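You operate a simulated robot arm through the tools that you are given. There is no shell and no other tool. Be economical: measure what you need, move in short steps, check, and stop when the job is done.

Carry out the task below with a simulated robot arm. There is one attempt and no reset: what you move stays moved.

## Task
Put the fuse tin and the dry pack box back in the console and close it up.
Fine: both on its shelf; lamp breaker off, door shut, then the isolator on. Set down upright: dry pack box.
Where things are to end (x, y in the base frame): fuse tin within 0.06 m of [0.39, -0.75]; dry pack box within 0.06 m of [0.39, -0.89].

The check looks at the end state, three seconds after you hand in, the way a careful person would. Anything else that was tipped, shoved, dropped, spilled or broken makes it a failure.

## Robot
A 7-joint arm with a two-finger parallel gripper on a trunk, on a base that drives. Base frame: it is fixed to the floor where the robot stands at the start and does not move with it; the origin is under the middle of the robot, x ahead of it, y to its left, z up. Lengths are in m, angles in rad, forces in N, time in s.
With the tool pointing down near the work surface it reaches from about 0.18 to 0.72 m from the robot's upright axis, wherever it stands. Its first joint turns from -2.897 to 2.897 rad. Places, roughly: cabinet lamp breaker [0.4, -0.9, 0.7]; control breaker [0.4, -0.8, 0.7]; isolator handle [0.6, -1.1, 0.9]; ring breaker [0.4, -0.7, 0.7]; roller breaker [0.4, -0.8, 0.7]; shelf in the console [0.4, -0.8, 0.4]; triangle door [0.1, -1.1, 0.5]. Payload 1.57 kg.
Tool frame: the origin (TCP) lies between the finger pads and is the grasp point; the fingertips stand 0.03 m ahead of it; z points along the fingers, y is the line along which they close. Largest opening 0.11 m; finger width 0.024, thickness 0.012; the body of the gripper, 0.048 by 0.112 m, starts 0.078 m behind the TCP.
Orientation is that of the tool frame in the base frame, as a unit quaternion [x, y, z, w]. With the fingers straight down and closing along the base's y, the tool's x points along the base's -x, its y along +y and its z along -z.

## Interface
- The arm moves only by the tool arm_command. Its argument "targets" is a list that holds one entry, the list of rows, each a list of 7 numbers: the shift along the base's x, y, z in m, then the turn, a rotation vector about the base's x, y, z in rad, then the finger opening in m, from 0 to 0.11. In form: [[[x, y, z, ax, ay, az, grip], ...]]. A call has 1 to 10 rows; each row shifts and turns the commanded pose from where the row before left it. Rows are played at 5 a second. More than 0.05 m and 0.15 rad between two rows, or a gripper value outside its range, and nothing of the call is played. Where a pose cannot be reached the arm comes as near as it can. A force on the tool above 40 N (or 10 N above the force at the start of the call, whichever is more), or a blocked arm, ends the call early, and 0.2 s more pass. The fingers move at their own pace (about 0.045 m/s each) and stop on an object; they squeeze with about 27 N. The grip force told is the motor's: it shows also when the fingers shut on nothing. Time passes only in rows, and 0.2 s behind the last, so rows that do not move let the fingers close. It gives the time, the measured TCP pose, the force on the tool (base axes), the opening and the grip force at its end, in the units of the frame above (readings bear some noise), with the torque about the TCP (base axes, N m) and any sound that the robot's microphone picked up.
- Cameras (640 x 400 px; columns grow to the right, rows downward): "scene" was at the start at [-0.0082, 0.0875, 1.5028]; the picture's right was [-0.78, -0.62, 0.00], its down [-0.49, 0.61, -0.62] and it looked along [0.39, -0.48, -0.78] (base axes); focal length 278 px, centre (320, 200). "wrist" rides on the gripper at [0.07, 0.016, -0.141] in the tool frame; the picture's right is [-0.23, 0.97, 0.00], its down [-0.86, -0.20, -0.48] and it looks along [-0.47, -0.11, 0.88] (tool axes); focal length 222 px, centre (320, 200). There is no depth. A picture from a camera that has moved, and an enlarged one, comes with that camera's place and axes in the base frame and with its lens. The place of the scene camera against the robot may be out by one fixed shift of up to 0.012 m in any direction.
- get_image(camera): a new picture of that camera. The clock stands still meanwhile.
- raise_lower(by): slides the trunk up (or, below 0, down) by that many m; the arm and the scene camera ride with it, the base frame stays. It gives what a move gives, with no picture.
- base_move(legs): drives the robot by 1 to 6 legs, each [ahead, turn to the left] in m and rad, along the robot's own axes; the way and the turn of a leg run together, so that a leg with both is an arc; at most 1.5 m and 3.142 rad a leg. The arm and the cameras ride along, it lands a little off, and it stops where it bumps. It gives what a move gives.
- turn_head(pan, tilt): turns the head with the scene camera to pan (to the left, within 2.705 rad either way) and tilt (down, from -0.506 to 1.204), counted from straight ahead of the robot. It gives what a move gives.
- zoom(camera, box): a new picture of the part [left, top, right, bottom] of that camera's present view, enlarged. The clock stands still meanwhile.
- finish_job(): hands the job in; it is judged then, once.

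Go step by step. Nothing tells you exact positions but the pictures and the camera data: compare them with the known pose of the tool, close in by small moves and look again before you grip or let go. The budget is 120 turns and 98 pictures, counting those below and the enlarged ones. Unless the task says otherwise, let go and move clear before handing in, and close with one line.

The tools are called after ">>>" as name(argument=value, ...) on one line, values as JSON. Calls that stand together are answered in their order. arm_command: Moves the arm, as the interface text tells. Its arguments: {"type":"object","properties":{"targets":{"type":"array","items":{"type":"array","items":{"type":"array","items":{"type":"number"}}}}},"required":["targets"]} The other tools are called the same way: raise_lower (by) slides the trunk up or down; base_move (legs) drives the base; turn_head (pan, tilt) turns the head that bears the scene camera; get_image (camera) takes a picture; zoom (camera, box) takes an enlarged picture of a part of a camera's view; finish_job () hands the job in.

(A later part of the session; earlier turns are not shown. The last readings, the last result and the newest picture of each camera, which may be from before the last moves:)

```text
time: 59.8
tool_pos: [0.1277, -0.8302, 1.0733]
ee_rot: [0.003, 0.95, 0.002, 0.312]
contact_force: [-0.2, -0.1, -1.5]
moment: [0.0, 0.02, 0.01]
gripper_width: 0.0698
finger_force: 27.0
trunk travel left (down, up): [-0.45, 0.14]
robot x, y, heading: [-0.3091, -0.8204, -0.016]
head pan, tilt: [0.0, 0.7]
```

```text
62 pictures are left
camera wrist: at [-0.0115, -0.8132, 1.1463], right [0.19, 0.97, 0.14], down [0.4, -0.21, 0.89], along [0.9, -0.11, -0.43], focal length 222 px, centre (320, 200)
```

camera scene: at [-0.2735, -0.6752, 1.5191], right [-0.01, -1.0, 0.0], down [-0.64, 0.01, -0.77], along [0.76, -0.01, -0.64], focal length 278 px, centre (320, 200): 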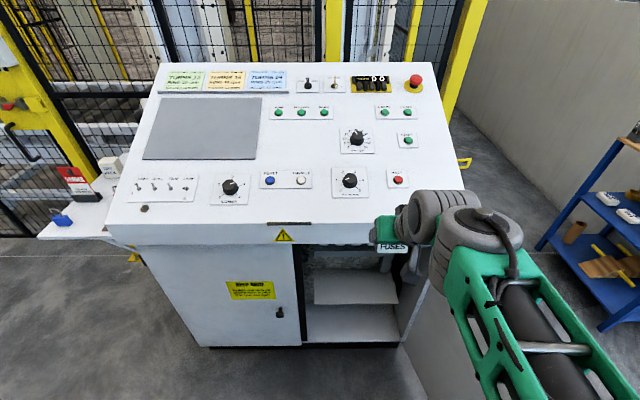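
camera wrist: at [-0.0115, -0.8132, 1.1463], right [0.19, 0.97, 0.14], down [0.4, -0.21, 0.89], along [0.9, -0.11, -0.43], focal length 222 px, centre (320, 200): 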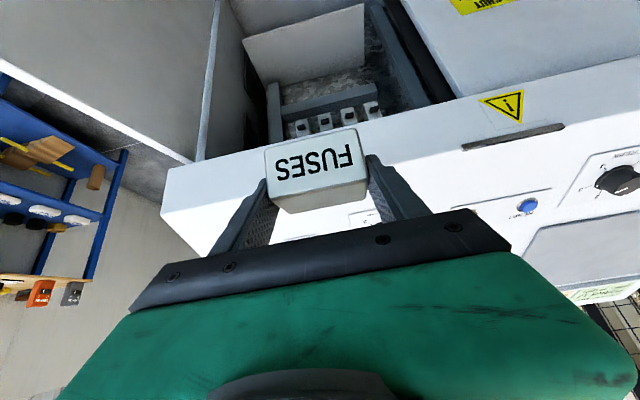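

I stopped near the wanted place though the leg was cut short; I also spot a yellow handle on the console's right side (the isolator). I check what I may be touching.

>>> turn_head(pan=-0.7, tilt=1.0)

>>> get_image(camera="scene")

>>> turn_head(pan=0.3, tilt=1.15)

>>> get_image(camera="scene")

```text
time: 60.9
tool_pos: [0.1277, -0.8298, 1.0748]
ee_rot: [0.004, 0.95, 0.001, 0.313]
contact_force: [-0.4, -0.1, -1.4]
moment: [-0.02, 0.01, 0.0]
gripper_width: 0.0698
finger_force: 26.9
trunk travel left (down, up): [-0.45, 0.14]
robot x, y, heading: [-0.3061, -0.8238, -0.019]
head pan, tilt: [-0.7, 1.0]
```

```text
61 pictures are left
camera scene: at [-0.3058, -0.7196, 1.4958], right [-0.66, -0.76, 0.0], down [-0.64, 0.55, -0.54], along [0.41, -0.35, -0.84], focal length 278 px, centre (320, 200)
```

scene: 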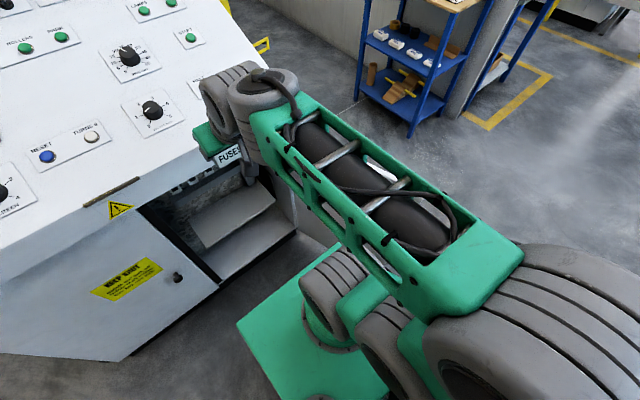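

```text
time: 62.1
tool_pos: [0.128, -0.8304, 1.0748]
ee_rot: [0.003, 0.95, 0.002, 0.314]
contact_force: [-0.8, 0.6, -1.4]
moment: [0.01, 0.02, 0.03]
gripper_width: 0.0696
finger_force: 26.9
trunk travel left (down, up): [-0.45, 0.14]
robot x, y, heading: [-0.3045, -0.8204, -0.018]
head pan, tilt: [0.3, 1.15]
```

```text
60 pictures are left
camera scene: at [-0.3012, -0.6573, 1.486], right [0.28, -0.96, 0.0], down [-0.88, -0.26, -0.41], along [0.39, 0.11, -0.91], focal length 278 px, centre (320, 200)
```

scene: 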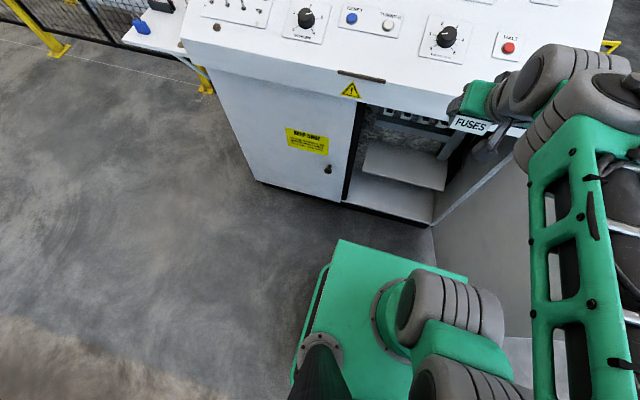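

The base corner is close to the door, perhaps touching. I shift the robot about 7 cm to the left to be clear.

>>> base_move(legs=[[-0.2, 0.0], [0, 0.32], [0.22, 0], [0, -0.3]])

>>> turn_head(pan=-0.7, tilt=1.15)

>>> get_image(camera="scene")

```text
time: 67.0
tool_pos: [0.1393, -0.7502, 1.0738]
ee_rot: [-0.008, 0.95, 0.006, 0.313]
contact_force: [-0.3, 0.2, -2.1]
moment: [0.03, 0.0, -0.01]
gripper_width: 0.0696
finger_force: 27.0
trunk travel left (down, up): [-0.45, 0.14]
robot x, y, heading: [-0.2945, -0.754, 0.006]
head pan, tilt: [0.3, 1.15]
```

```text
time: 68.3
tool_pos: [0.1391, -0.7485, 1.0731]
ee_rot: [-0.008, 0.95, 0.005, 0.313]
contact_force: [-0.5, -0.1, -2.4]
moment: [-0.03, 0.03, 0.02]
gripper_width: 0.0699
finger_force: 26.9
trunk travel left (down, up): [-0.45, 0.14]
robot x, y, heading: [-0.2997, -0.753, 0.009]
head pan, tilt: [-0.7, 1.15]
```

```text
59 pictures are left
camera scene: at [-0.3057, -0.6435, 1.486], right [-0.64, -0.77, 0.0], down [-0.7, 0.58, -0.41], along [0.31, -0.26, -0.91], focal length 278 px, centre (320, 200)
```

scene: 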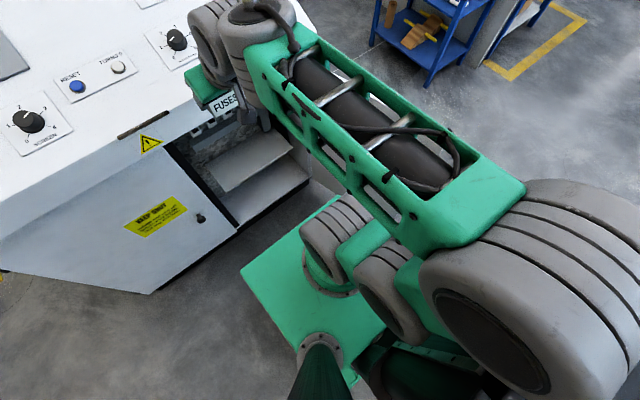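

Clear now. I lower the trunk fully, which also gives a view into the cabinet.

>>> raise_lower(by=-0.44)

>>> turn_head(pan=-0.05, tilt=0.5)

>>> get_image(camera="scene")

>>> get_image(camera="wrist")

```text
refused: -0.44 is not a number from -0.4 to 0.4
```

```text
time: 69.3
tool_pos: [0.1395, -0.7495, 1.0737]
ee_rot: [-0.009, 0.95, 0.007, 0.312]
contact_force: [0.3, 0.1, -1.0]
moment: [-0.01, 0.0, -0.04]
gripper_width: 0.0695
finger_force: 27.4
trunk travel left (down, up): [-0.45, 0.14]
robot x, y, heading: [-0.2924, -0.7538, 0.007]
head pan, tilt: [-0.051, 0.499]
```

```text
58 pictures are left
camera scene: at [-0.2606, -0.6095, 1.5367], right [-0.04, -1.0, 0.0], down [-0.48, 0.02, -0.88], along [0.88, -0.04, -0.48], focal length 278 px, centre (320, 200)
```

scene: 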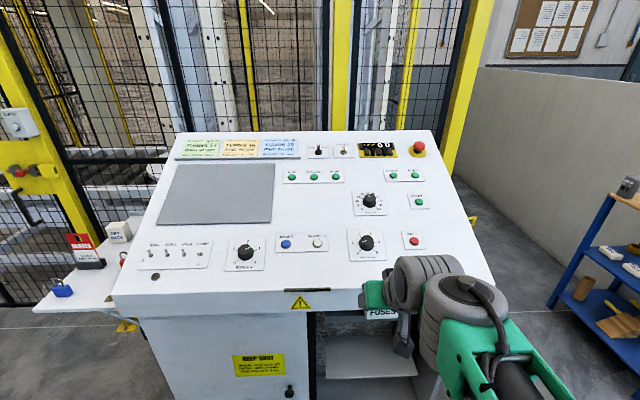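

```text
57 pictures are left
camera wrist: at [-0.0014, -0.7362, 1.1463], right [0.16, 0.98, 0.14], down [0.41, -0.2, 0.89], along [0.9, -0.09, -0.43], focal length 222 px, centre (320, 200)
```

wrist: 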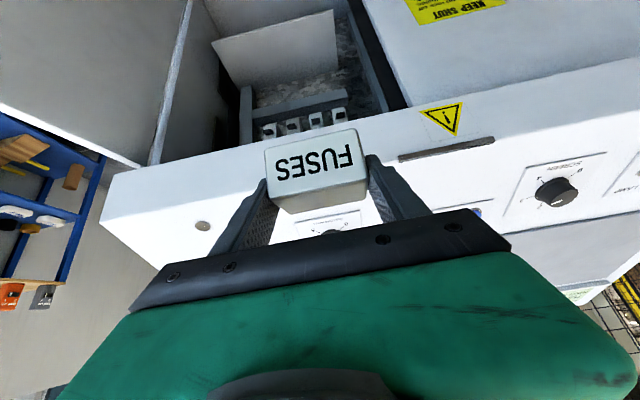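

I back off slightly for clearance at the desk edge, then lower the trunk 0.4.

>>> base_move(legs=[[-0.08, 0]])

>>> raise_lower(by=-0.4)

>>> get_image(camera="scene")

>>> get_image(camera="wrist")

```text
time: 70.4
tool_pos: [0.0597, -0.7493, 1.0745]
ee_rot: [-0.008, 0.95, 0.006, 0.313]
contact_force: [0.1, 0.0, -2.3]
moment: [0.0, -0.01, 0.02]
gripper_width: 0.0696
finger_force: 26.9
trunk travel left (down, up): [-0.45, 0.14]
robot x, y, heading: [-0.3722, -0.7518, 0.013]
head pan, tilt: [-0.051, 0.499]
```

```text
time: 74.2
tool_pos: [0.0631, -0.75, 0.6463]
ee_rot: [-0.008, 0.96, 0.007, 0.28]
contact_force: [0.7, 0.5, -0.8]
moment: [0.0, 0.03, 0.0]
gripper_width: 0.0695
finger_force: 27.2
trunk travel left (down, up): [-0.05, 0.54]
robot x, y, heading: [-0.3734, -0.7522, 0.003]
head pan, tilt: [-0.051, 0.499]
```

```text
56 pictures are left
camera scene: at [-0.3317, -0.6098, 1.1363], right [-0.04, -1.0, 0.0], down [-0.48, 0.02, -0.87], along [0.87, -0.04, -0.49], focal length 278 px, centre (320, 200)
```

scene: 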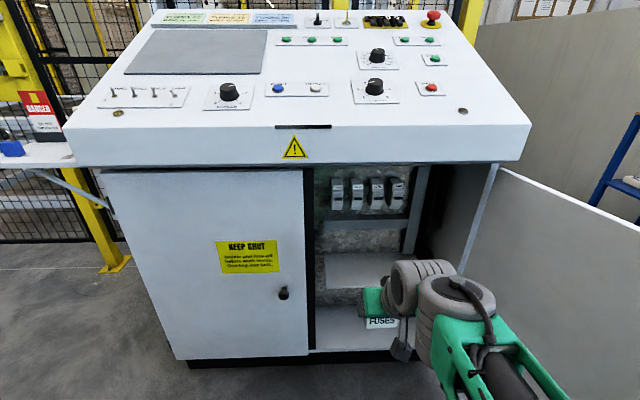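

```text
55 pictures are left
camera wrist: at [-0.0724, -0.7367, 0.7274], right [0.17, 0.98, 0.13], down [0.47, -0.2, 0.86], along [0.87, -0.09, -0.49], focal length 222 px, centre (320, 200)
```

wrist: 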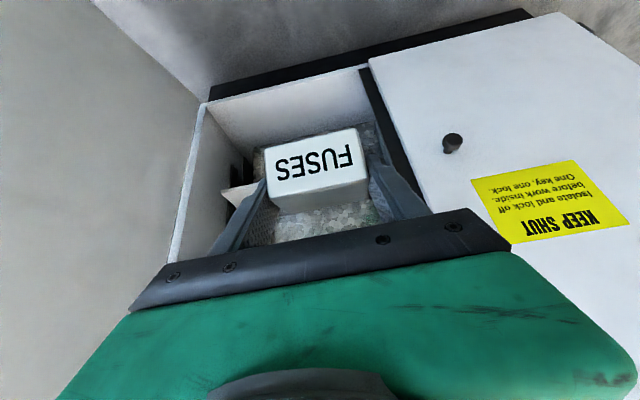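

Good view inside: four breakers on a rail, shelf below. I zoom for measurements.

>>> zoom(camera="scene", box=[300, 150, 460, 270])

```text
3.33 times, centred on (380, 210) of scene
camera zoom: at [-0.3317, -0.6098, 1.1363], right [-0.04, -1.0, 0.0], down [-0.48, 0.02, -0.87], along [0.87, -0.04, -0.49], focal length 925 px, centre (120, 167)
```

zoom: 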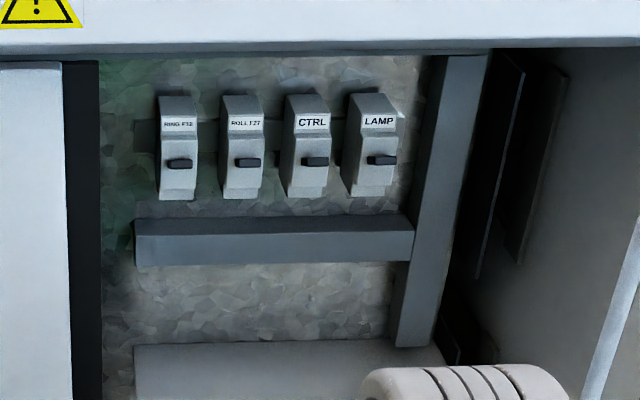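

Shelf top ≈0.39–0.41, front edge x≈0.36; rail bottom ≈0.6. I go forward 0.1, then lower and pitch the tool outside the opening.

>>> base_move(legs=[[0.1, 0]])

>>> arm_command(targets=[[[0.01, 0, -0.03, 0, -0.06, 0, 0.04], [0.01, 0, -0.03, 0, -0.06, 0, 0.04], [0.01, 0, -0.03, 0, -0.06, 0, 0.04], [0, 0, -0.03, 0, -0.04, 0, 0.04], [0, 0, -0.03, 0, 0, 0, 0.04], [0, 0, 0, 0, 0, 0, 0.04]]])

>>> get_image(camera="wrist")

```text
time: 75.3
tool_pos: [0.1657, -0.7487, 0.6455]
ee_rot: [-0.008, 0.96, 0.007, 0.281]
contact_force: [0.0, -0.4, -2.0]
moment: [-0.03, 0.0, 0.0]
gripper_width: 0.0696
finger_force: 26.5
trunk travel left (down, up): [-0.05, 0.54]
robot x, y, heading: [-0.2683, -0.7511, 0.007]
head pan, tilt: [-0.051, 0.499]
```

```text
time: 76.8
tool_pos: [0.1919, -0.7479, 0.4982]
ee_rot: [-0.009, 0.921, 0.006, 0.389]
contact_force: [0.3, -0.8, -1.7]
moment: [0.01, -0.02, 0.0]
gripper_width: 0.07
finger_force: 27.2
trunk travel left (down, up): [-0.05, 0.54]
robot x, y, heading: [-0.2745, -0.7529, 0.003]
head pan, tilt: [-0.051, 0.499]
```

```text
53 pictures are left
camera wrist: at [0.0416, -0.7354, 0.547], right [0.14, 0.98, 0.17], down [0.26, -0.2, 0.95], along [0.96, -0.09, -0.28], focal length 222 px, centre (320, 200)
```

wrist: 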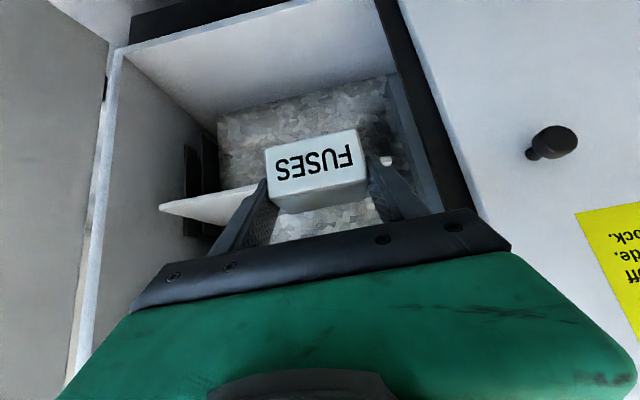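

Shelf corner measures (0.356, -1.025, 0.41). I slide the tin in at 4–5 cm above the shelf.

>>> arm_command(targets=[[[0.035, 0, 0, 0, 0, 0, 0.04], [0.035, 0, 0, 0, 0, 0, 0.04], [0.035, 0, 0, 0, 0, 0, 0.04], [0.035, 0, 0, 0, 0, 0, 0.04], [0.035, 0, 0, 0, 0, 0, 0.04], [0.03, 0, 0, 0, 0, 0, 0.04], [0, 0, -0.015, 0, 0, 0, 0.04], [0, 0, -0.01, 0, 0, 0, 0.04], [0, 0, 0, 0, 0, 0, 0.04]]])

>>> get_image(camera="wrist")

>>> zoom(camera="scene", box=[300, 150, 500, 300])

```text
time: 78.8
tool_pos: [0.3958, -0.7477, 0.4746]
ee_rot: [-0.009, 0.922, 0.007, 0.388]
contact_force: [0.2, -0.6, -1.0]
moment: [0.02, 0.0, 0.03]
gripper_width: 0.0695
finger_force: 26.8
trunk travel left (down, up): [-0.05, 0.54]
robot x, y, heading: [-0.2714, -0.7526, 0.009]
head pan, tilt: [-0.051, 0.499]
```

```text
52 pictures are left
camera wrist: at [0.2472, -0.7353, 0.5233], right [0.14, 0.98, 0.17], down [0.26, -0.2, 0.95], along [0.96, -0.09, -0.28], focal length 222 px, centre (320, 200)
```

wrist: 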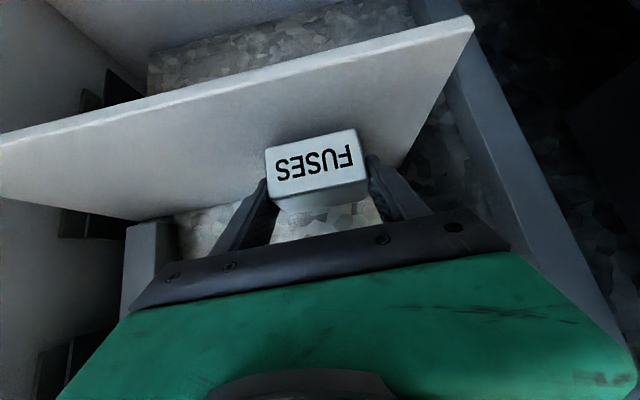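

```text
2.67 times, centred on (400, 225) of scene
camera zoom: at [-0.2359, -0.6093, 1.1368], right [-0.04, -1.0, 0.0], down [-0.48, 0.02, -0.88], along [0.88, -0.04, -0.48], focal length 740 px, centre (107, 133)
```

zoom: 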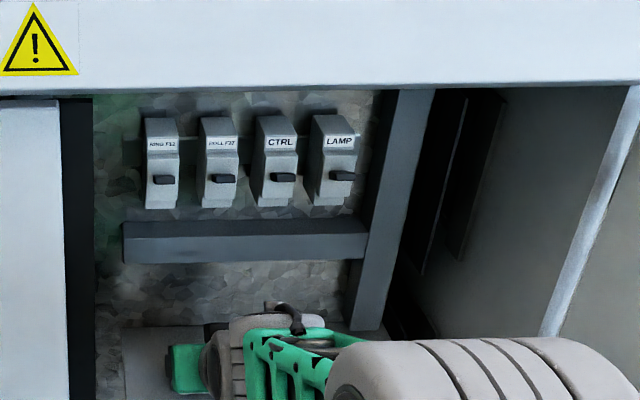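

Tin is over the shelf (centre ≈ 0.405, -0.748). I lower in fine steps until contact.

>>> arm_command(targets=[[[0, 0, -0.006, 0, 0, 0, 0.04], [0, 0, -0.006, 0, 0, 0, 0.04], [0, 0, -0.004, 0, 0, 0, 0.04], [0, 0, 0, 0, 0, 0, 0.04]]])

>>> arm_command(targets=[[[0, 0, -0.004, 0, 0, 0, 0.04], [0, 0, 0, 0, 0, 0, 0.04]]])

```text
time: 79.8
tool_pos: [0.399, -0.7481, 0.4631]
ee_rot: [-0.009, 0.919, 0.006, 0.393]
contact_force: [-0.3, -0.6, 22.5]
moment: [-0.14, 0.33, -0.05]
gripper_width: 0.0697
finger_force: 26.6
trunk travel left (down, up): [-0.05, 0.54]
robot x, y, heading: [-0.271, -0.7489, 0.01]
head pan, tilt: [-0.051, 0.499]
```

```text
time: 80.3
tool_pos: [0.3985, -0.747, 0.4573]
ee_rot: [-0.008, 0.92, 0.005, 0.391]
contact_force: [4.7, 1.6, 23.8]
moment: [-0.4, -0.16, 0.15]
gripper_width: 0.07
finger_force: 26.7
trunk travel left (down, up): [-0.05, 0.54]
robot x, y, heading: [-0.2684, -0.7521, 0.011]
head pan, tilt: [-0.051, 0.499]
```

Contact: the tin rests on the shelf. I ease up 3 mm, open and back straight out.

>>> arm_command(targets=[[[0, 0, 0.003, 0, 0, 0, 0.04], [0, 0, 0, 0, 0, 0, 0.1], [0, 0, 0, 0, 0, 0, 0.1], [0, 0, 0, 0, 0, 0, 0.1], [-0.01, 0, 0.006, 0, 0, 0, 0.1], [-0.03, 0, 0.015, 0, 0, 0, 0.1], [-0.04, 0, 0, 0, 0, 0, 0.1], [-0.04, 0, 0, 0, 0, 0, 0.1], [-0.04, 0, 0, 0, 0, 0, 0.1], [-0.03, 0, 0, 0, 0, 0, 0.1]]])

>>> get_image(camera="wrist")

```text
time: 82.5
tool_pos: [0.207, -0.7483, 0.4793]
ee_rot: [-0.008, 0.922, 0.005, 0.388]
contact_force: [0.6, 0.3, -0.3]
moment: [0.0, 0.03, -0.02]
gripper_width: 0.1
finger_force: 0.1
trunk travel left (down, up): [-0.05, 0.54]
robot x, y, heading: [-0.2713, -0.7533, 0.006]
head pan, tilt: [-0.051, 0.499]
```

```text
50 pictures are left
camera wrist: at [0.0567, -0.7353, 0.5279], right [0.14, 0.98, 0.17], down [0.26, -0.2, 0.94], along [0.96, -0.09, -0.28], focal length 222 px, centre (320, 200)
```

wrist: 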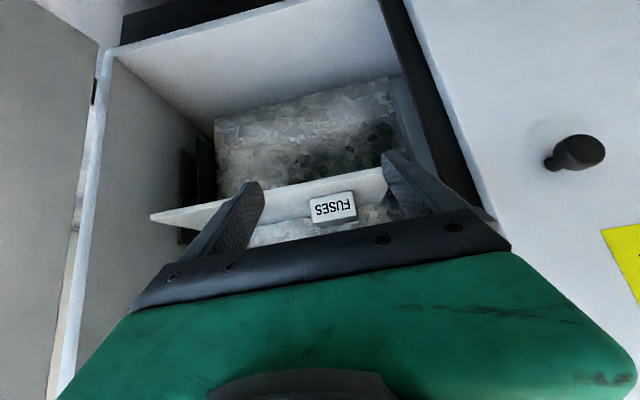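

The tin stands on the shelf at about (0.40, -0.75). Next, the lamp breaker: I bring the tool level in front of it with fingers closed and take a close look.

>>> arm_command(targets=[[[0, -0.023, 0.04, 0, -0.129, 0, 0.0], [0, -0.023, 0.04, 0, -0.129, 0, 0.0], [0, -0.023, 0.04, 0, -0.129, 0, 0.0], [0, -0.023, 0.04, 0, -0.129, 0, 0.0], [0, -0.023, 0.04, 0, -0.129, 0, 0.0], [0, -0.023, 0.04, 0, -0.129, 0, 0.0], [0, 0, 0, 0, 0, 0, 0.0]]])

>>> get_image(camera="wrist")

>>> zoom(camera="scene", box=[300, 130, 500, 280])

```text
time: 84.2
tool_pos: [0.2061, -0.8893, 0.7208]
ee_rot: [-0.01, 0.707, 0.002, 0.708]
contact_force: [0.2, 0.2, 1.2]
moment: [0.03, -0.01, 0.01]
gripper_width: 0.0
finger_force: 21.1
trunk travel left (down, up): [-0.05, 0.54]
robot x, y, heading: [-0.2717, -0.7556, 0.002]
head pan, tilt: [-0.051, 0.499]
```

```text
49 pictures are left
camera wrist: at [0.066, -0.8757, 0.6503], right [-0.02, 0.98, 0.22], down [-0.48, -0.2, 0.86], along [0.88, -0.09, 0.47], focal length 222 px, centre (320, 200)
```

wrist: 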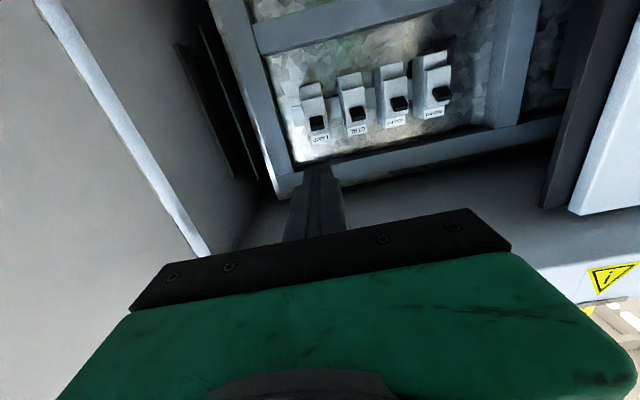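

```text
2.67 times, centred on (400, 205) of scene
camera zoom: at [-0.236, -0.6093, 1.1368], right [-0.04, -1.0, 0.0], down [-0.48, 0.02, -0.88], along [0.88, -0.04, -0.48], focal length 740 px, centre (107, 187)
```

zoom: 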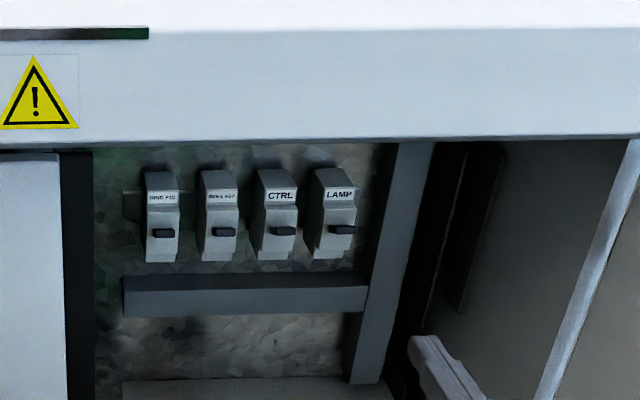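

Tool is level. I zoom the wrist view on the breakers to see lever state.

>>> zoom(camera="wrist", box=[280, 30, 480, 165])

```text
2.96 times, centred on (380, 98) of wrist
camera zoom: at [0.066, -0.8757, 0.6503], right [-0.02, 0.98, 0.22], down [-0.48, -0.2, 0.86], along [0.88, -0.09, 0.47], focal length 658 px, centre (142, 504)
```

zoom: 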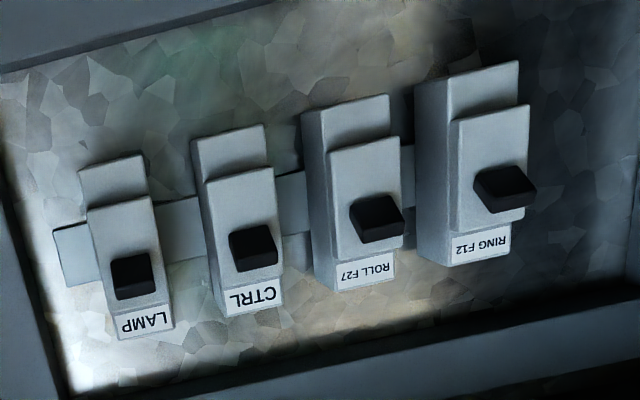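

All levers are up (on); lamp lever is at about (0.439, -0.889, 0.708). I come in just above it.

>>> arm_command(targets=[[[0.03, 0, 0.024, 0, 0, 0, 0.0], [0.04, 0, 0, 0, 0, 0, 0.0], [0.04, 0, 0, 0, 0, 0, 0.0], [0.04, 0, 0, 0, 0, 0, 0.0], [0.03, 0, 0, 0, 0, 0, 0.0], [0.015, 0, 0, 0, 0, 0, 0.0], [0, 0, 0, 0, 0, 0, 0.0]]])

>>> get_image(camera="wrist")

>>> zoom(camera="scene", box=[340, 150, 440, 225])

```text
time: 85.8
tool_pos: [0.4024, -0.8878, 0.7434]
ee_rot: [-0.011, 0.707, 0.002, 0.707]
contact_force: [0.7, -0.2, 0.2]
moment: [-0.02, -0.01, -0.01]
gripper_width: 0.0
finger_force: 21.1
trunk travel left (down, up): [-0.05, 0.54]
robot x, y, heading: [-0.2696, -0.7527, 0.009]
head pan, tilt: [-0.051, 0.499]
```

```text
46 pictures are left
camera wrist: at [0.2609, -0.8747, 0.6729], right [-0.02, 0.98, 0.22], down [-0.47, -0.2, 0.86], along [0.88, -0.09, 0.47], focal length 222 px, centre (320, 200)
```

wrist: 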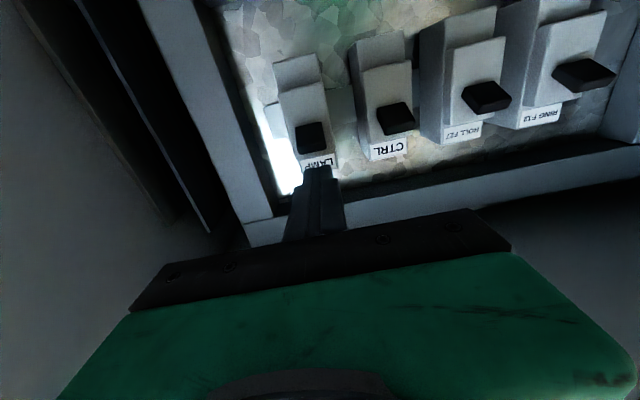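

```text
5.33 times, centred on (390, 188) of scene
camera zoom: at [-0.236, -0.6093, 1.1368], right [-0.04, -1.0, 0.0], down [-0.48, 0.02, -0.88], along [0.88, -0.04, -0.48], focal length 1480 px, centre (-53, 267)
```

zoom: 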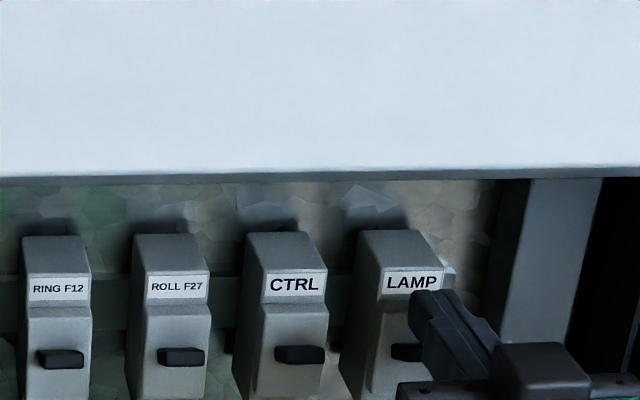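

The tip is just above the lever. I go 1.2 cm deeper and press down.

>>> arm_command(targets=[[[0.006, -0.002, 0, 0, 0, 0, 0.0], [0.006, 0, 0, 0, 0, 0, 0.0], [0, 0, -0.008, 0, 0, 0, 0.0], [0, 0, -0.008, 0, 0, 0, 0.0], [0, 0, -0.008, 0, 0, 0, 0.0], [0, 0, -0.008, 0, 0, 0, 0.0], [0, 0, 0, 0, 0, 0, 0.0]]])

>>> zoom(camera="wrist", box=[230, 20, 430, 200])

```text
time: 87.3
tool_pos: [0.4137, -0.8892, 0.7156]
ee_rot: [-0.011, 0.704, 0.001, 0.711]
contact_force: [1.5, -1.1, 19.7]
moment: [0.02, -0.6, 0.08]
gripper_width: 0.0
finger_force: 21.7
trunk travel left (down, up): [-0.05, 0.54]
robot x, y, heading: [-0.2729, -0.7572, 0.007]
head pan, tilt: [-0.051, 0.499]
```

```text
2.22 times, centred on (330, 110) of wrist
camera zoom: at [0.2726, -0.876, 0.6441], right [-0.02, 0.98, 0.21], down [-0.48, -0.2, 0.85], along [0.88, -0.09, 0.48], focal length 494 px, centre (298, 400)
```

zoom: 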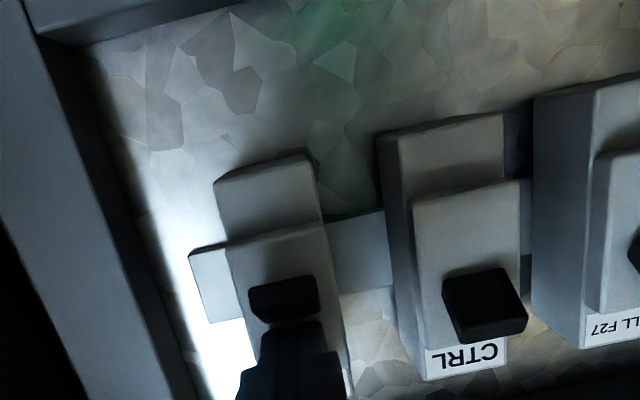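

The lever is moving down (20 N). I press further.

>>> arm_command(targets=[[[0, 0, -0.006, 0, 0, 0, 0.0], [0, 0, -0.006, 0, 0, 0, 0.0], [0, 0, 0, 0, 0, 0, 0.0]]])

>>> zoom(camera="wrist", box=[230, 20, 430, 200])

```text
time: 87.9
tool_pos: [0.4141, -0.8896, 0.7143]
ee_rot: [-0.013, 0.698, 0.0, 0.716]
contact_force: [-1.3, 0.3, 7.1]
moment: [0.02, -0.18, -0.07]
gripper_width: 0.0
finger_force: 21.2
trunk travel left (down, up): [-0.05, 0.54]
robot x, y, heading: [-0.2708, -0.7514, 0.011]
head pan, tilt: [-0.051, 0.499]
stopped in row 2: the force on the tool passed its limit (the readings are from after the stop); the commanded pose is now the measured one
```

```text
2.22 times, centred on (330, 110) of wrist
camera zoom: at [0.2752, -0.8768, 0.6413], right [-0.02, 0.98, 0.21], down [-0.5, -0.19, 0.85], along [0.87, -0.08, 0.49], focal length 494 px, centre (298, 400)
```

zoom: 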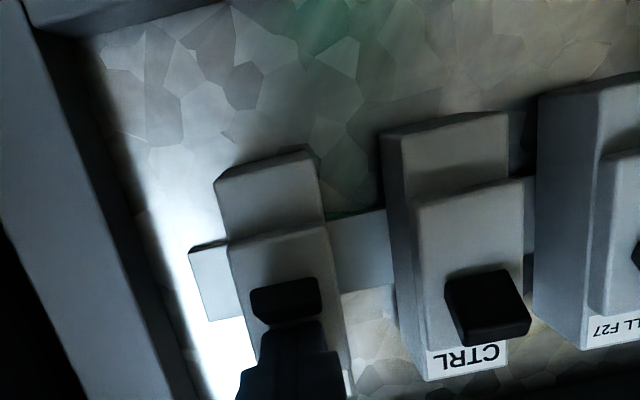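

It stopped at over 40 N, perhaps the end stop. I back off a little upward and out to look at the lever.

>>> arm_command(targets=[[[0, 0, 0.012, 0, 0.02, 0, 0.0], [-0.02, 0, 0.01, 0, 0, 0, 0.0], [-0.04, 0, 0.01, 0, 0, 0, 0.0], [-0.04, 0, 0, 0, 0, 0, 0.0], [0, 0, 0, 0, 0, 0, 0.0]]])

>>> zoom(camera="wrist", box=[260, 20, 480, 180])

>>> zoom(camera="scene", box=[340, 150, 440, 225])

```text
time: 89.1
tool_pos: [0.3154, -0.8884, 0.7439]
ee_rot: [-0.012, 0.707, 0.0, 0.707]
contact_force: [0.5, 0.1, 1.2]
moment: [0.02, 0.01, 0.02]
gripper_width: 0.0
finger_force: 21.1
trunk travel left (down, up): [-0.05, 0.54]
robot x, y, heading: [-0.2695, -0.7504, 0.008]
head pan, tilt: [-0.051, 0.499]
```

```text
2.50 times, centred on (370, 100) of wrist
camera zoom: at [0.1735, -0.875, 0.6738], right [-0.02, 0.98, 0.21], down [-0.48, -0.19, 0.86], along [0.88, -0.08, 0.47], focal length 555 px, centre (195, 450)
```

zoom: 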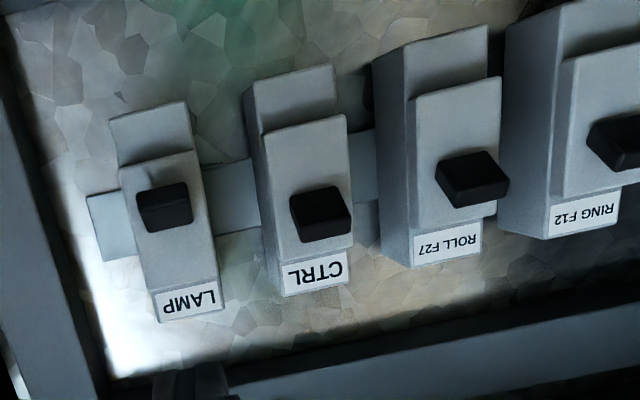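

```text
5.33 times, centred on (390, 188) of scene
camera zoom: at [-0.2359, -0.6093, 1.1368], right [-0.04, -1.0, 0.0], down [-0.48, 0.02, -0.88], along [0.88, -0.04, -0.48], focal length 1480 px, centre (-53, 267)
```

zoom: 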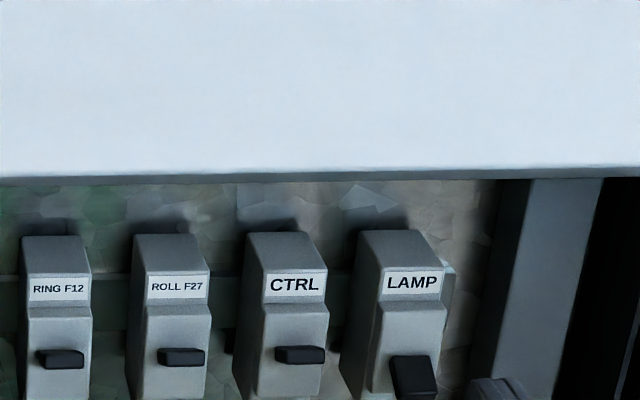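

The lamp lever is now down (off) and the others stay up. I back out, raise the trunk and drive back towards the tray for the dry pack.

>>> base_move(legs=[[-0.25, 0]])

>>> raise_lower(by=0.4)

>>> base_move(legs=[[0, 1.571], [0.75, 0], [0, -1.571]])

```text
time: 90.9
tool_pos: [0.0667, -0.8882, 0.7447]
ee_rot: [-0.013, 0.707, 0.001, 0.707]
contact_force: [-1.2, -0.2, -0.1]
moment: [0.01, -0.02, 0.0]
gripper_width: 0.0
finger_force: 20.8
trunk travel left (down, up): [-0.05, 0.54]
robot x, y, heading: [-0.5188, -0.7521, 0.016]
head pan, tilt: [-0.051, 0.499]
```

```text
time: 94.7
tool_pos: [0.0657, -0.8872, 1.1437]
ee_rot: [-0.014, 0.707, 0.003, 0.707]
contact_force: [0.5, 0.2, 0.6]
moment: [0.02, 0.03, -0.01]
gripper_width: 0.0002
finger_force: 21.3
trunk travel left (down, up): [-0.45, 0.14]
robot x, y, heading: [-0.5202, -0.7533, 0.009]
head pan, tilt: [-0.051, 0.499]
```

```text
time: 106.4
tool_pos: [0.0683, -0.142, 1.1439]
ee_rot: [-0.008, 0.707, -0.004, 0.707]
contact_force: [-0.1, 0.8, -0.7]
moment: [0.01, 0.0, 0.02]
gripper_width: 0.0
finger_force: 21.0
trunk travel left (down, up): [-0.45, 0.14]
robot x, y, heading: [-0.5148, -0.0024, -0.002]
head pan, tilt: [-0.051, 0.499]
```

At the tray side again. I turn the tool back to vertical and line up in y with the dry pack, then drive up.

>>> arm_command(targets=[[[0, 0.02, 0.01, 0, 0.143, 0, 0.1], [0, 0.024, 0.01, 0, 0.143, 0, 0.1], [0, 0.024, 0.01, 0, 0.143, 0, 0.1], [0, 0.024, 0.01, 0, 0.143, 0, 0.1], [0, 0.024, 0.01, 0, 0.143, 0, 0.1], [0, 0.024, 0.01, 0, 0.143, 0, 0.1], [0, 0.024, 0, 0, 0.143, 0, 0.1], [0, 0.024, 0, 0, 0.143, 0, 0.1], [0, 0.024, 0, 0, 0.143, 0, 0.1], [0, 0.026, 0, 0, 0.143, 0, 0.1]]])

>>> arm_command(targets=[[[-0.03, 0, 0, 0, 0.141, 0, 0.1], [-0.03, 0, 0, 0, 0, 0, 0.1], [-0.03, 0, 0, 0, 0, 0, 0.1], [0, 0, 0, 0, 0, 0, 0.1]]])

>>> base_move(legs=[[0.515, 0]])

>>> turn_head(pan=-0.2, tilt=0.8)

>>> get_image(camera="wrist")

>>> get_image(camera="scene")

```text
time: 108.6
tool_pos: [0.0722, 0.0973, 1.2013]
ee_rot: [-0.012, 0.995, 0.02, 0.096]
contact_force: [-0.1, -0.3, 0.2]
moment: [0.01, 0.0, 0.01]
gripper_width: 0.0999
finger_force: 0.1
out of reach, approached as far as the arm can: row 10
trunk travel left (down, up): [-0.45, 0.14]
robot x, y, heading: [-0.52, 0.0023, -0.009]
head pan, tilt: [-0.051, 0.499]
```

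```text
time: 109.6
tool_pos: [-0.0176, 0.0985, 1.2009]
ee_rot: [-0.009, 0.999, 0.02, 0.027]
contact_force: [0.4, 0.1, 0.3]
moment: [0.05, -0.03, -0.01]
gripper_width: 0.1001
finger_force: 0.1
trunk travel left (down, up): [-0.45, 0.14]
robot x, y, heading: [-0.516, 0.0026, -0.007]
head pan, tilt: [-0.051, 0.499]
```

```text
time: 112.7
tool_pos: [0.4999, 0.1022, 1.2011]
ee_rot: [-0.014, 0.999, 0.019, 0.026]
contact_force: [-0.4, 0.0, 0.4]
moment: [0.01, 0.0, 0.0]
gripper_width: 0.0998
finger_force: 0.0
trunk travel left (down, up): [-0.45, 0.14]
robot x, y, heading: [-0.0, 0.0018, -0.0]
head pan, tilt: [-0.051, 0.499]
```

```text
time: 113.5
tool_pos: [0.5012, 0.1026, 1.2002]
ee_rot: [-0.014, 0.999, 0.02, 0.027]
contact_force: [0.3, 0.8, 0.5]
moment: [0.01, 0.05, 0.02]
gripper_width: 0.0999
finger_force: 0.1
trunk travel left (down, up): [-0.45, 0.14]
robot x, y, heading: [-0.0003, -0.0016, 0.006]
head pan, tilt: [-0.201, 0.799]
```

```text
40 pictures are left
camera wrist: at [0.4231, 0.1116, 1.3384], right [0.2, 0.98, 0.05], down [0.83, -0.2, 0.52], along [0.51, -0.06, -0.86], focal length 222 px, centre (320, 200)
```

wrist: 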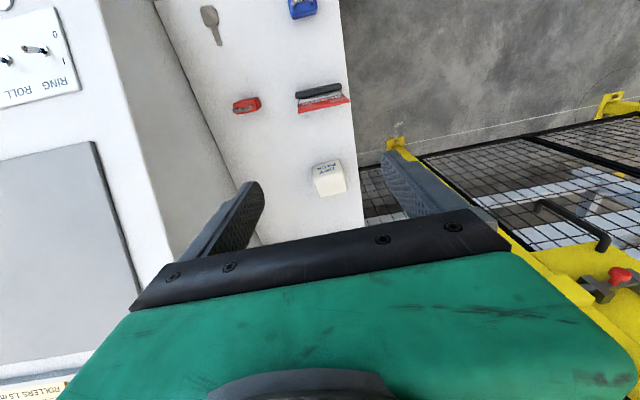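

```text
39 pictures are left
camera scene: at [0.0265, 0.1327, 1.5109], right [-0.2, -0.98, 0.0], down [-0.7, 0.14, -0.7], along [0.68, -0.14, -0.72], focal length 278 px, centre (320, 200)
```

scene: 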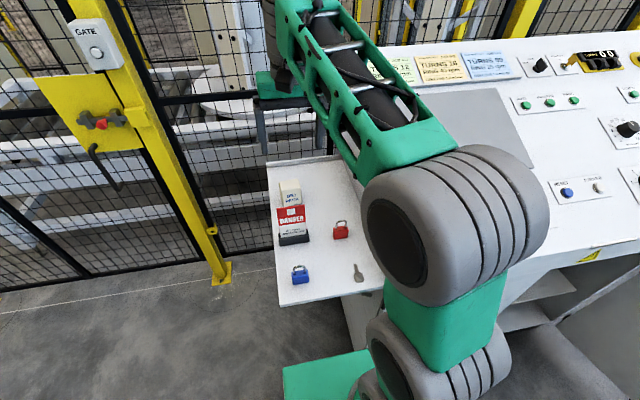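

Pack top is about (0.61, 0.107, 0.954). I correct the small tilt and descend over it.

>>> arm_command(targets=[[[0.036, 0.002, 0, -0.04, 0.054, -0.028, 0.1], [0.036, 0.002, 0, 0, 0, 0, 0.1], [0.036, 0, -0.02, 0, 0, 0, 0.1], [0, 0, -0.045, 0, 0, 0, 0.1], [0, 0, -0.045, 0, 0, 0, 0.1], [0, 0, -0.04, 0, 0, 0, 0.1], [0, 0, 0, 0, 0, 0, 0.1]]])

>>> get_image(camera="wrist")

```text
time: 115.0
tool_pos: [0.6061, 0.1063, 1.0499]
ee_rot: [0.001, 1.0, 0.0, 0.0]
contact_force: [-0.1, 0.7, 0.2]
moment: [-0.03, 0.05, -0.01]
gripper_width: 0.1
finger_force: 0.0
trunk travel left (down, up): [-0.45, 0.14]
robot x, y, heading: [0.001, 0.0019, -0.001]
head pan, tilt: [-0.201, 0.799]
```

```text
38 pictures are left
camera wrist: at [0.537, 0.1234, 1.1896], right [0.23, 0.97, 0.0], down [0.86, -0.2, 0.48], along [0.47, -0.11, -0.88], focal length 222 px, centre (320, 200)
```

wrist: 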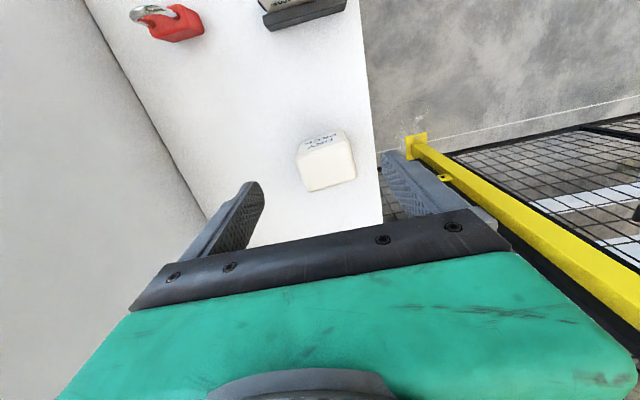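

Pack top centre ≈ (0.62, 0.111), about 5 cm wide. I lower around it and grip.

>>> arm_command(targets=[[[0.012, 0.005, -0.03, 0, 0, 0, 0.095], [0, 0, -0.03, 0, 0, 0, 0.095], [0, 0, -0.03, 0, 0, 0, 0.095], [0, 0, -0.015, 0, 0, 0, 0.095], [0, 0, 0, 0, 0, 0, 0.095]]])

>>> get_image(camera="wrist")

>>> arm_command(targets=[[[0, 0, 0, 0, 0, 0, 0.06], [0, 0, 0, 0, 0, 0, 0.03], [0, 0, 0, 0, 0, 0, 0.03], [0, 0, 0, 0, 0, 0, 0.03], [0, 0, 0, 0, 0, 0, 0.03], [0, 0, 0.005, 0, 0, 0, 0.03], [0, 0, 0.01, 0, 0, 0, 0.03], [0, 0, 0.015, 0, 0, 0, 0.03], [0, 0, 0, 0, 0, 0, 0.03]]])

>>> get_image(camera="wrist")

```text
time: 116.2
tool_pos: [0.6194, 0.1114, 0.9443]
ee_rot: [0.001, 1.0, 0.0, -0.001]
contact_force: [-0.3, 0.3, -0.5]
moment: [-0.01, 0.01, 0.03]
gripper_width: 0.0948
finger_force: 0.1
trunk travel left (down, up): [-0.45, 0.14]
robot x, y, heading: [-0.0, 0.005, -0.001]
head pan, tilt: [-0.201, 0.799]
```

```text
37 pictures are left
camera wrist: at [0.5501, 0.1283, 1.085], right [0.23, 0.97, 0.0], down [0.86, -0.2, 0.48], along [0.46, -0.11, -0.88], focal length 222 px, centre (320, 200)
```

wrist: 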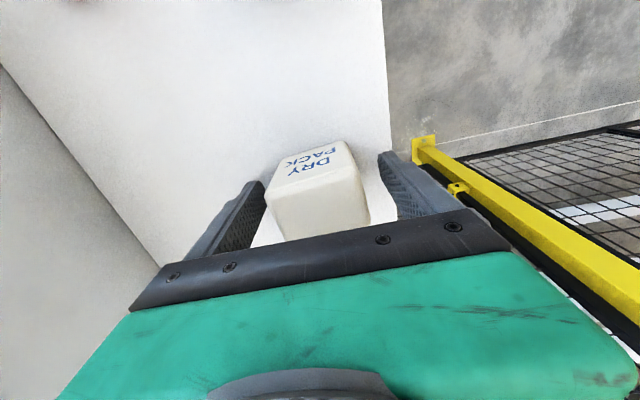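

```text
time: 118.2
tool_pos: [0.6193, 0.1106, 0.9743]
ee_rot: [0.001, 1.0, 0.0, -0.001]
contact_force: [-0.4, -0.3, -1.0]
moment: [0.0, 0.0, -0.03]
gripper_width: 0.0608
finger_force: 27.2
trunk travel left (down, up): [-0.45, 0.14]
robot x, y, heading: [0.0038, -0.0014, 0.003]
head pan, tilt: [-0.201, 0.799]
```

```text
36 pictures are left
camera wrist: at [0.5503, 0.1277, 1.1155], right [0.23, 0.97, 0.0], down [0.86, -0.2, 0.48], along [0.46, -0.11, -0.88], focal length 222 px, centre (320, 200)
```

wrist: 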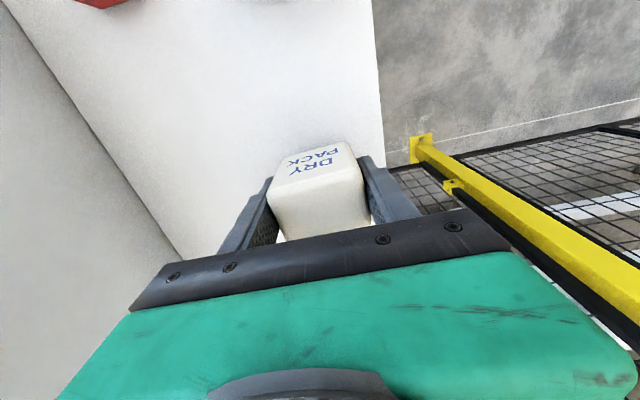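

Pack is held. I move it sideways to the free spot where the tin stood and set it down for the 45° regrasp.

>>> arm_command(targets=[[[0, -0.02, 0.01, 0, 0, 0, 0.03], [0, -0.03, 0, 0, 0, 0, 0.03], [0, -0.03, 0, 0, 0, 0, 0.03], [0, -0.03, 0, 0, 0, 0, 0.03], [0, 0, -0.015, 0, 0, 0, 0.03], [0, 0, -0.014, 0, 0, 0, 0.03], [0, 0, -0.008, 0, 0, 0, 0.03], [0, 0, 0, 0, 0, 0, 0.03]]])

>>> arm_command(targets=[[[0, 0, -0.002, 0, 0, 0, 0.03], [0, 0, 0, 0, 0, 0, 0.03]]])

```text
time: 120.0
tool_pos: [0.6202, 0.0017, 0.9495]
ee_rot: [0.002, 1.0, 0.0, -0.001]
contact_force: [0.1, -0.6, -1.0]
moment: [0.0, -0.04, 0.01]
gripper_width: 0.0606
finger_force: 27.1
trunk travel left (down, up): [-0.45, 0.14]
robot x, y, heading: [-0.0012, 0.0034, 0.004]
head pan, tilt: [-0.201, 0.799]
```

```text
time: 120.7
tool_pos: [0.6216, 0.0014, 0.9464]
ee_rot: [0.001, 1.0, 0.001, -0.001]
contact_force: [-0.4, -0.2, -0.6]
moment: [-0.01, 0.0, -0.01]
gripper_width: 0.0605
finger_force: 27.1
trunk travel left (down, up): [-0.45, 0.14]
robot x, y, heading: [0.0025, 0.0025, 0.001]
head pan, tilt: [-0.201, 0.799]
```

>>> arm_command(targets=[[[0, 0, -0.003, 0, 0, 0, 0.03], [0, 0, 0, 0, 0, 0, 0.03], [0, 0, 0, 0, 0, 0, 0.07], [0, 0, 0, 0, 0, 0, 0.1], [0, 0, 0, 0, 0, 0, 0.1], [0, 0, 0.04, 0, 0, 0, 0.1], [0, 0, 0.04, 0, 0, 0, 0.1], [0, 0, 0.04, 0, 0, 0, 0.1], [-0.02, 0, 0, 0, -0.131, 0, 0.1], [-0.02, 0, 0, 0, -0.131, 0, 0.1]]])

>>> arm_command(targets=[[[-0.02, 0, 0, 0, -0.131, 0, 0.1], [-0.01, 0, 0, 0, -0.131, 0, 0.1], [-0.01, 0, 0, 0, -0.131, 0, 0.1], [0, 0, 0, 0, -0.131, 0, 0.1], [0, 0, -0.02, 0, 0, 0, 0.1], [0, 0, 0, 0, 0, 0, 0.1]]])

>>> get_image(camera="wrist")

>>> zoom(camera="scene", box=[240, 120, 420, 260])

```text
time: 122.8
tool_pos: [0.5804, 0.0022, 1.0628]
ee_rot: [0.001, 0.991, 0.0, 0.131]
contact_force: [0.6, -0.4, 0.6]
moment: [-0.01, -0.03, 0.03]
gripper_width: 0.1001
finger_force: 0.2
trunk travel left (down, up): [-0.45, 0.14]
robot x, y, heading: [0.0066, -0.0003, 0.004]
head pan, tilt: [-0.201, 0.799]
```

```text
time: 124.2
tool_pos: [0.5404, 0.0032, 1.0434]
ee_rot: [0.001, 0.924, 0.0, 0.383]
contact_force: [-0.8, 0.0, 0.4]
moment: [0.01, 0.0, -0.03]
gripper_width: 0.0999
finger_force: 0.0
trunk travel left (down, up): [-0.45, 0.14]
robot x, y, heading: [0.0011, -0.0008, 0.006]
head pan, tilt: [-0.201, 0.799]
```

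```text
35 pictures are left
camera wrist: at [0.391, 0.0193, 1.0931], right [0.16, 0.97, 0.16], down [0.27, -0.2, 0.94], along [0.95, -0.11, -0.29], focal length 222 px, centre (320, 200)
```

wrist: 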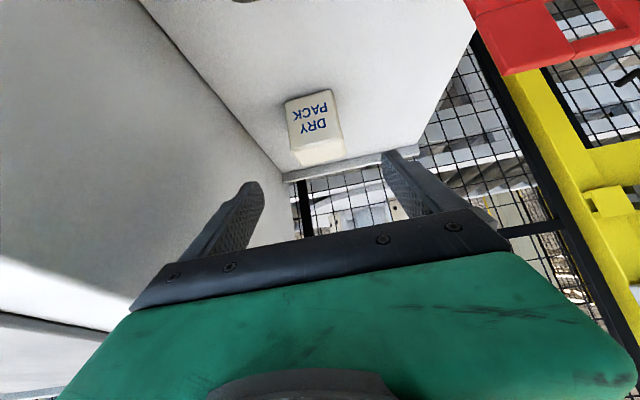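

```text
2.86 times, centred on (330, 190) of scene
camera zoom: at [0.0266, 0.1326, 1.5108], right [-0.2, -0.98, 0.0], down [-0.7, 0.14, -0.7], along [0.68, -0.14, -0.72], focal length 793 px, centre (291, 229)
```

zoom: 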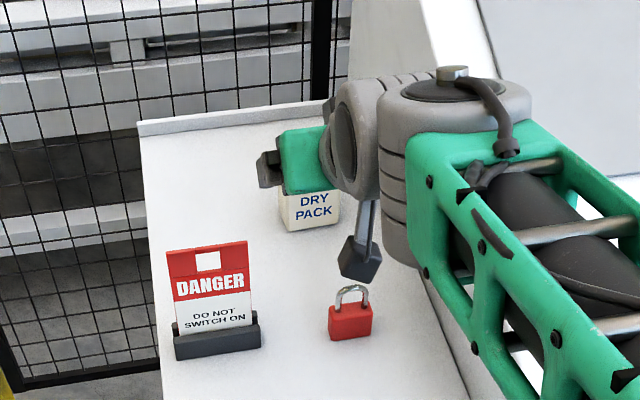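

Pack stands upright; top ≈0.968. I move in diagonally to regrasp at (0.605, 0.003, 0.95).

>>> arm_command(targets=[[[0, 0, -0.028, 0, 0, 0, 0.1], [0.022, 0, -0.022, 0, 0, 0, 0.1], [0.022, 0, -0.022, 0, 0, 0, 0.1], [0.021, 0, -0.021, 0, 0, 0, 0.1], [0, 0, 0, 0, 0, 0, 0.1]]])

>>> get_image(camera="wrist")

>>> arm_command(targets=[[[0, 0, 0, 0, 0, 0, 0.06], [0, 0, 0, 0, 0, 0, 0.03], [0, 0, 0, 0, 0, 0, 0.03], [0, 0, 0, 0, 0, 0, 0.03], [0, 0, 0, 0, 0, 0, 0.03], [0, 0, 0.006, 0, 0, 0, 0.03], [0, 0, 0.012, 0, 0, 0, 0.03], [0, 0, 0.02, 0, 0, 0, 0.03], [0, 0, 0, 0, 0, 0, 0.03]]])

>>> get_image(camera="wrist")

```text
time: 125.5
tool_pos: [0.6059, 0.0036, 0.9501]
ee_rot: [0.0, 0.924, 0.001, 0.383]
contact_force: [0.7, -1.0, -0.5]
moment: [-0.01, -0.01, 0.01]
gripper_width: 0.0999
finger_force: 0.0
trunk travel left (down, up): [-0.45, 0.14]
robot x, y, heading: [0.0007, 0.0043, 0.003]
head pan, tilt: [-0.201, 0.799]
```

```text
33 pictures are left
camera wrist: at [0.4564, 0.019, 1.0006], right [0.16, 0.97, 0.16], down [0.27, -0.2, 0.94], along [0.95, -0.11, -0.29], focal length 222 px, centre (320, 200)
```

wrist: 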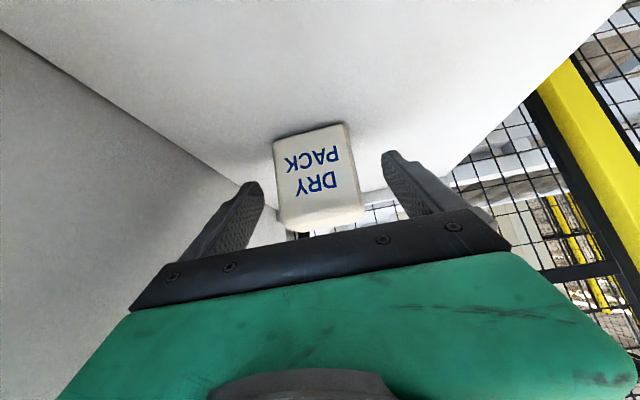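

```text
time: 127.5
tool_pos: [0.6049, 0.0025, 0.9898]
ee_rot: [0.0, 0.924, 0.001, 0.382]
contact_force: [-0.1, 0.7, -0.8]
moment: [0.02, 0.03, 0.02]
gripper_width: 0.0597
finger_force: 26.8
trunk travel left (down, up): [-0.45, 0.14]
robot x, y, heading: [0.005, 0.0039, 0.005]
head pan, tilt: [-0.201, 0.799]
```

```text
32 pictures are left
camera wrist: at [0.4554, 0.0192, 1.0392], right [0.16, 0.97, 0.16], down [0.27, -0.2, 0.94], along [0.95, -0.11, -0.29], focal length 222 px, centre (320, 200)
```

wrist: 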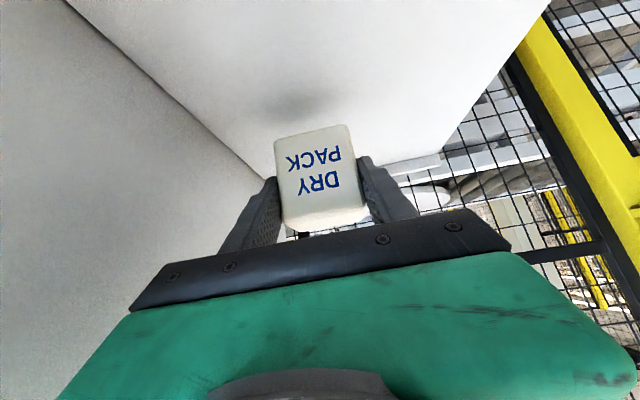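

Pack held, its base 0.05 below the TCP. I lift, retract, and drive back to the cabinet front.

>>> arm_command(targets=[[[0, 0, 0.03, 0, 0, 0, 0.03], [0, 0, 0.03, 0, 0, 0, 0.03], [0, 0, 0.03, 0, 0, 0, 0.03], [-0.02, 0, 0.02, 0, 0, 0, 0.03], [-0.03, 0, 0, 0, 0, 0, 0.03], [-0.03, 0, 0, 0, 0, 0, 0.03], [-0.03, 0, 0, 0, 0, 0, 0.03], [0, 0, 0, 0, 0, 0, 0.03]]])

>>> base_move(legs=[[-0.73, 0], [0, -1.571], [0.43, 0], [0.52, 1.571]])

```text
time: 129.2
tool_pos: [0.4953, -0.0009, 1.0993]
ee_rot: [0.0, 0.924, 0.0, 0.383]
contact_force: [-0.3, 0.5, -0.8]
moment: [-0.02, 0.02, 0.0]
gripper_width: 0.0595
finger_force: 26.3
trunk travel left (down, up): [-0.45, 0.14]
robot x, y, heading: [0.0016, 0.004, 0.01]
head pan, tilt: [-0.201, 0.799]
```

```text
time: 143.1
tool_pos: [0.1143, -0.7467, 1.0988]
ee_rot: [-0.011, 0.924, 0.005, 0.383]
contact_force: [0.0, 0.1, -1.6]
moment: [0.02, 0.04, 0.02]
gripper_width: 0.0597
finger_force: 26.4
trunk travel left (down, up): [-0.45, 0.14]
robot x, y, heading: [-0.3803, -0.7592, 0.025]
head pan, tilt: [-0.201, 0.799]
cut short: leg 4
```

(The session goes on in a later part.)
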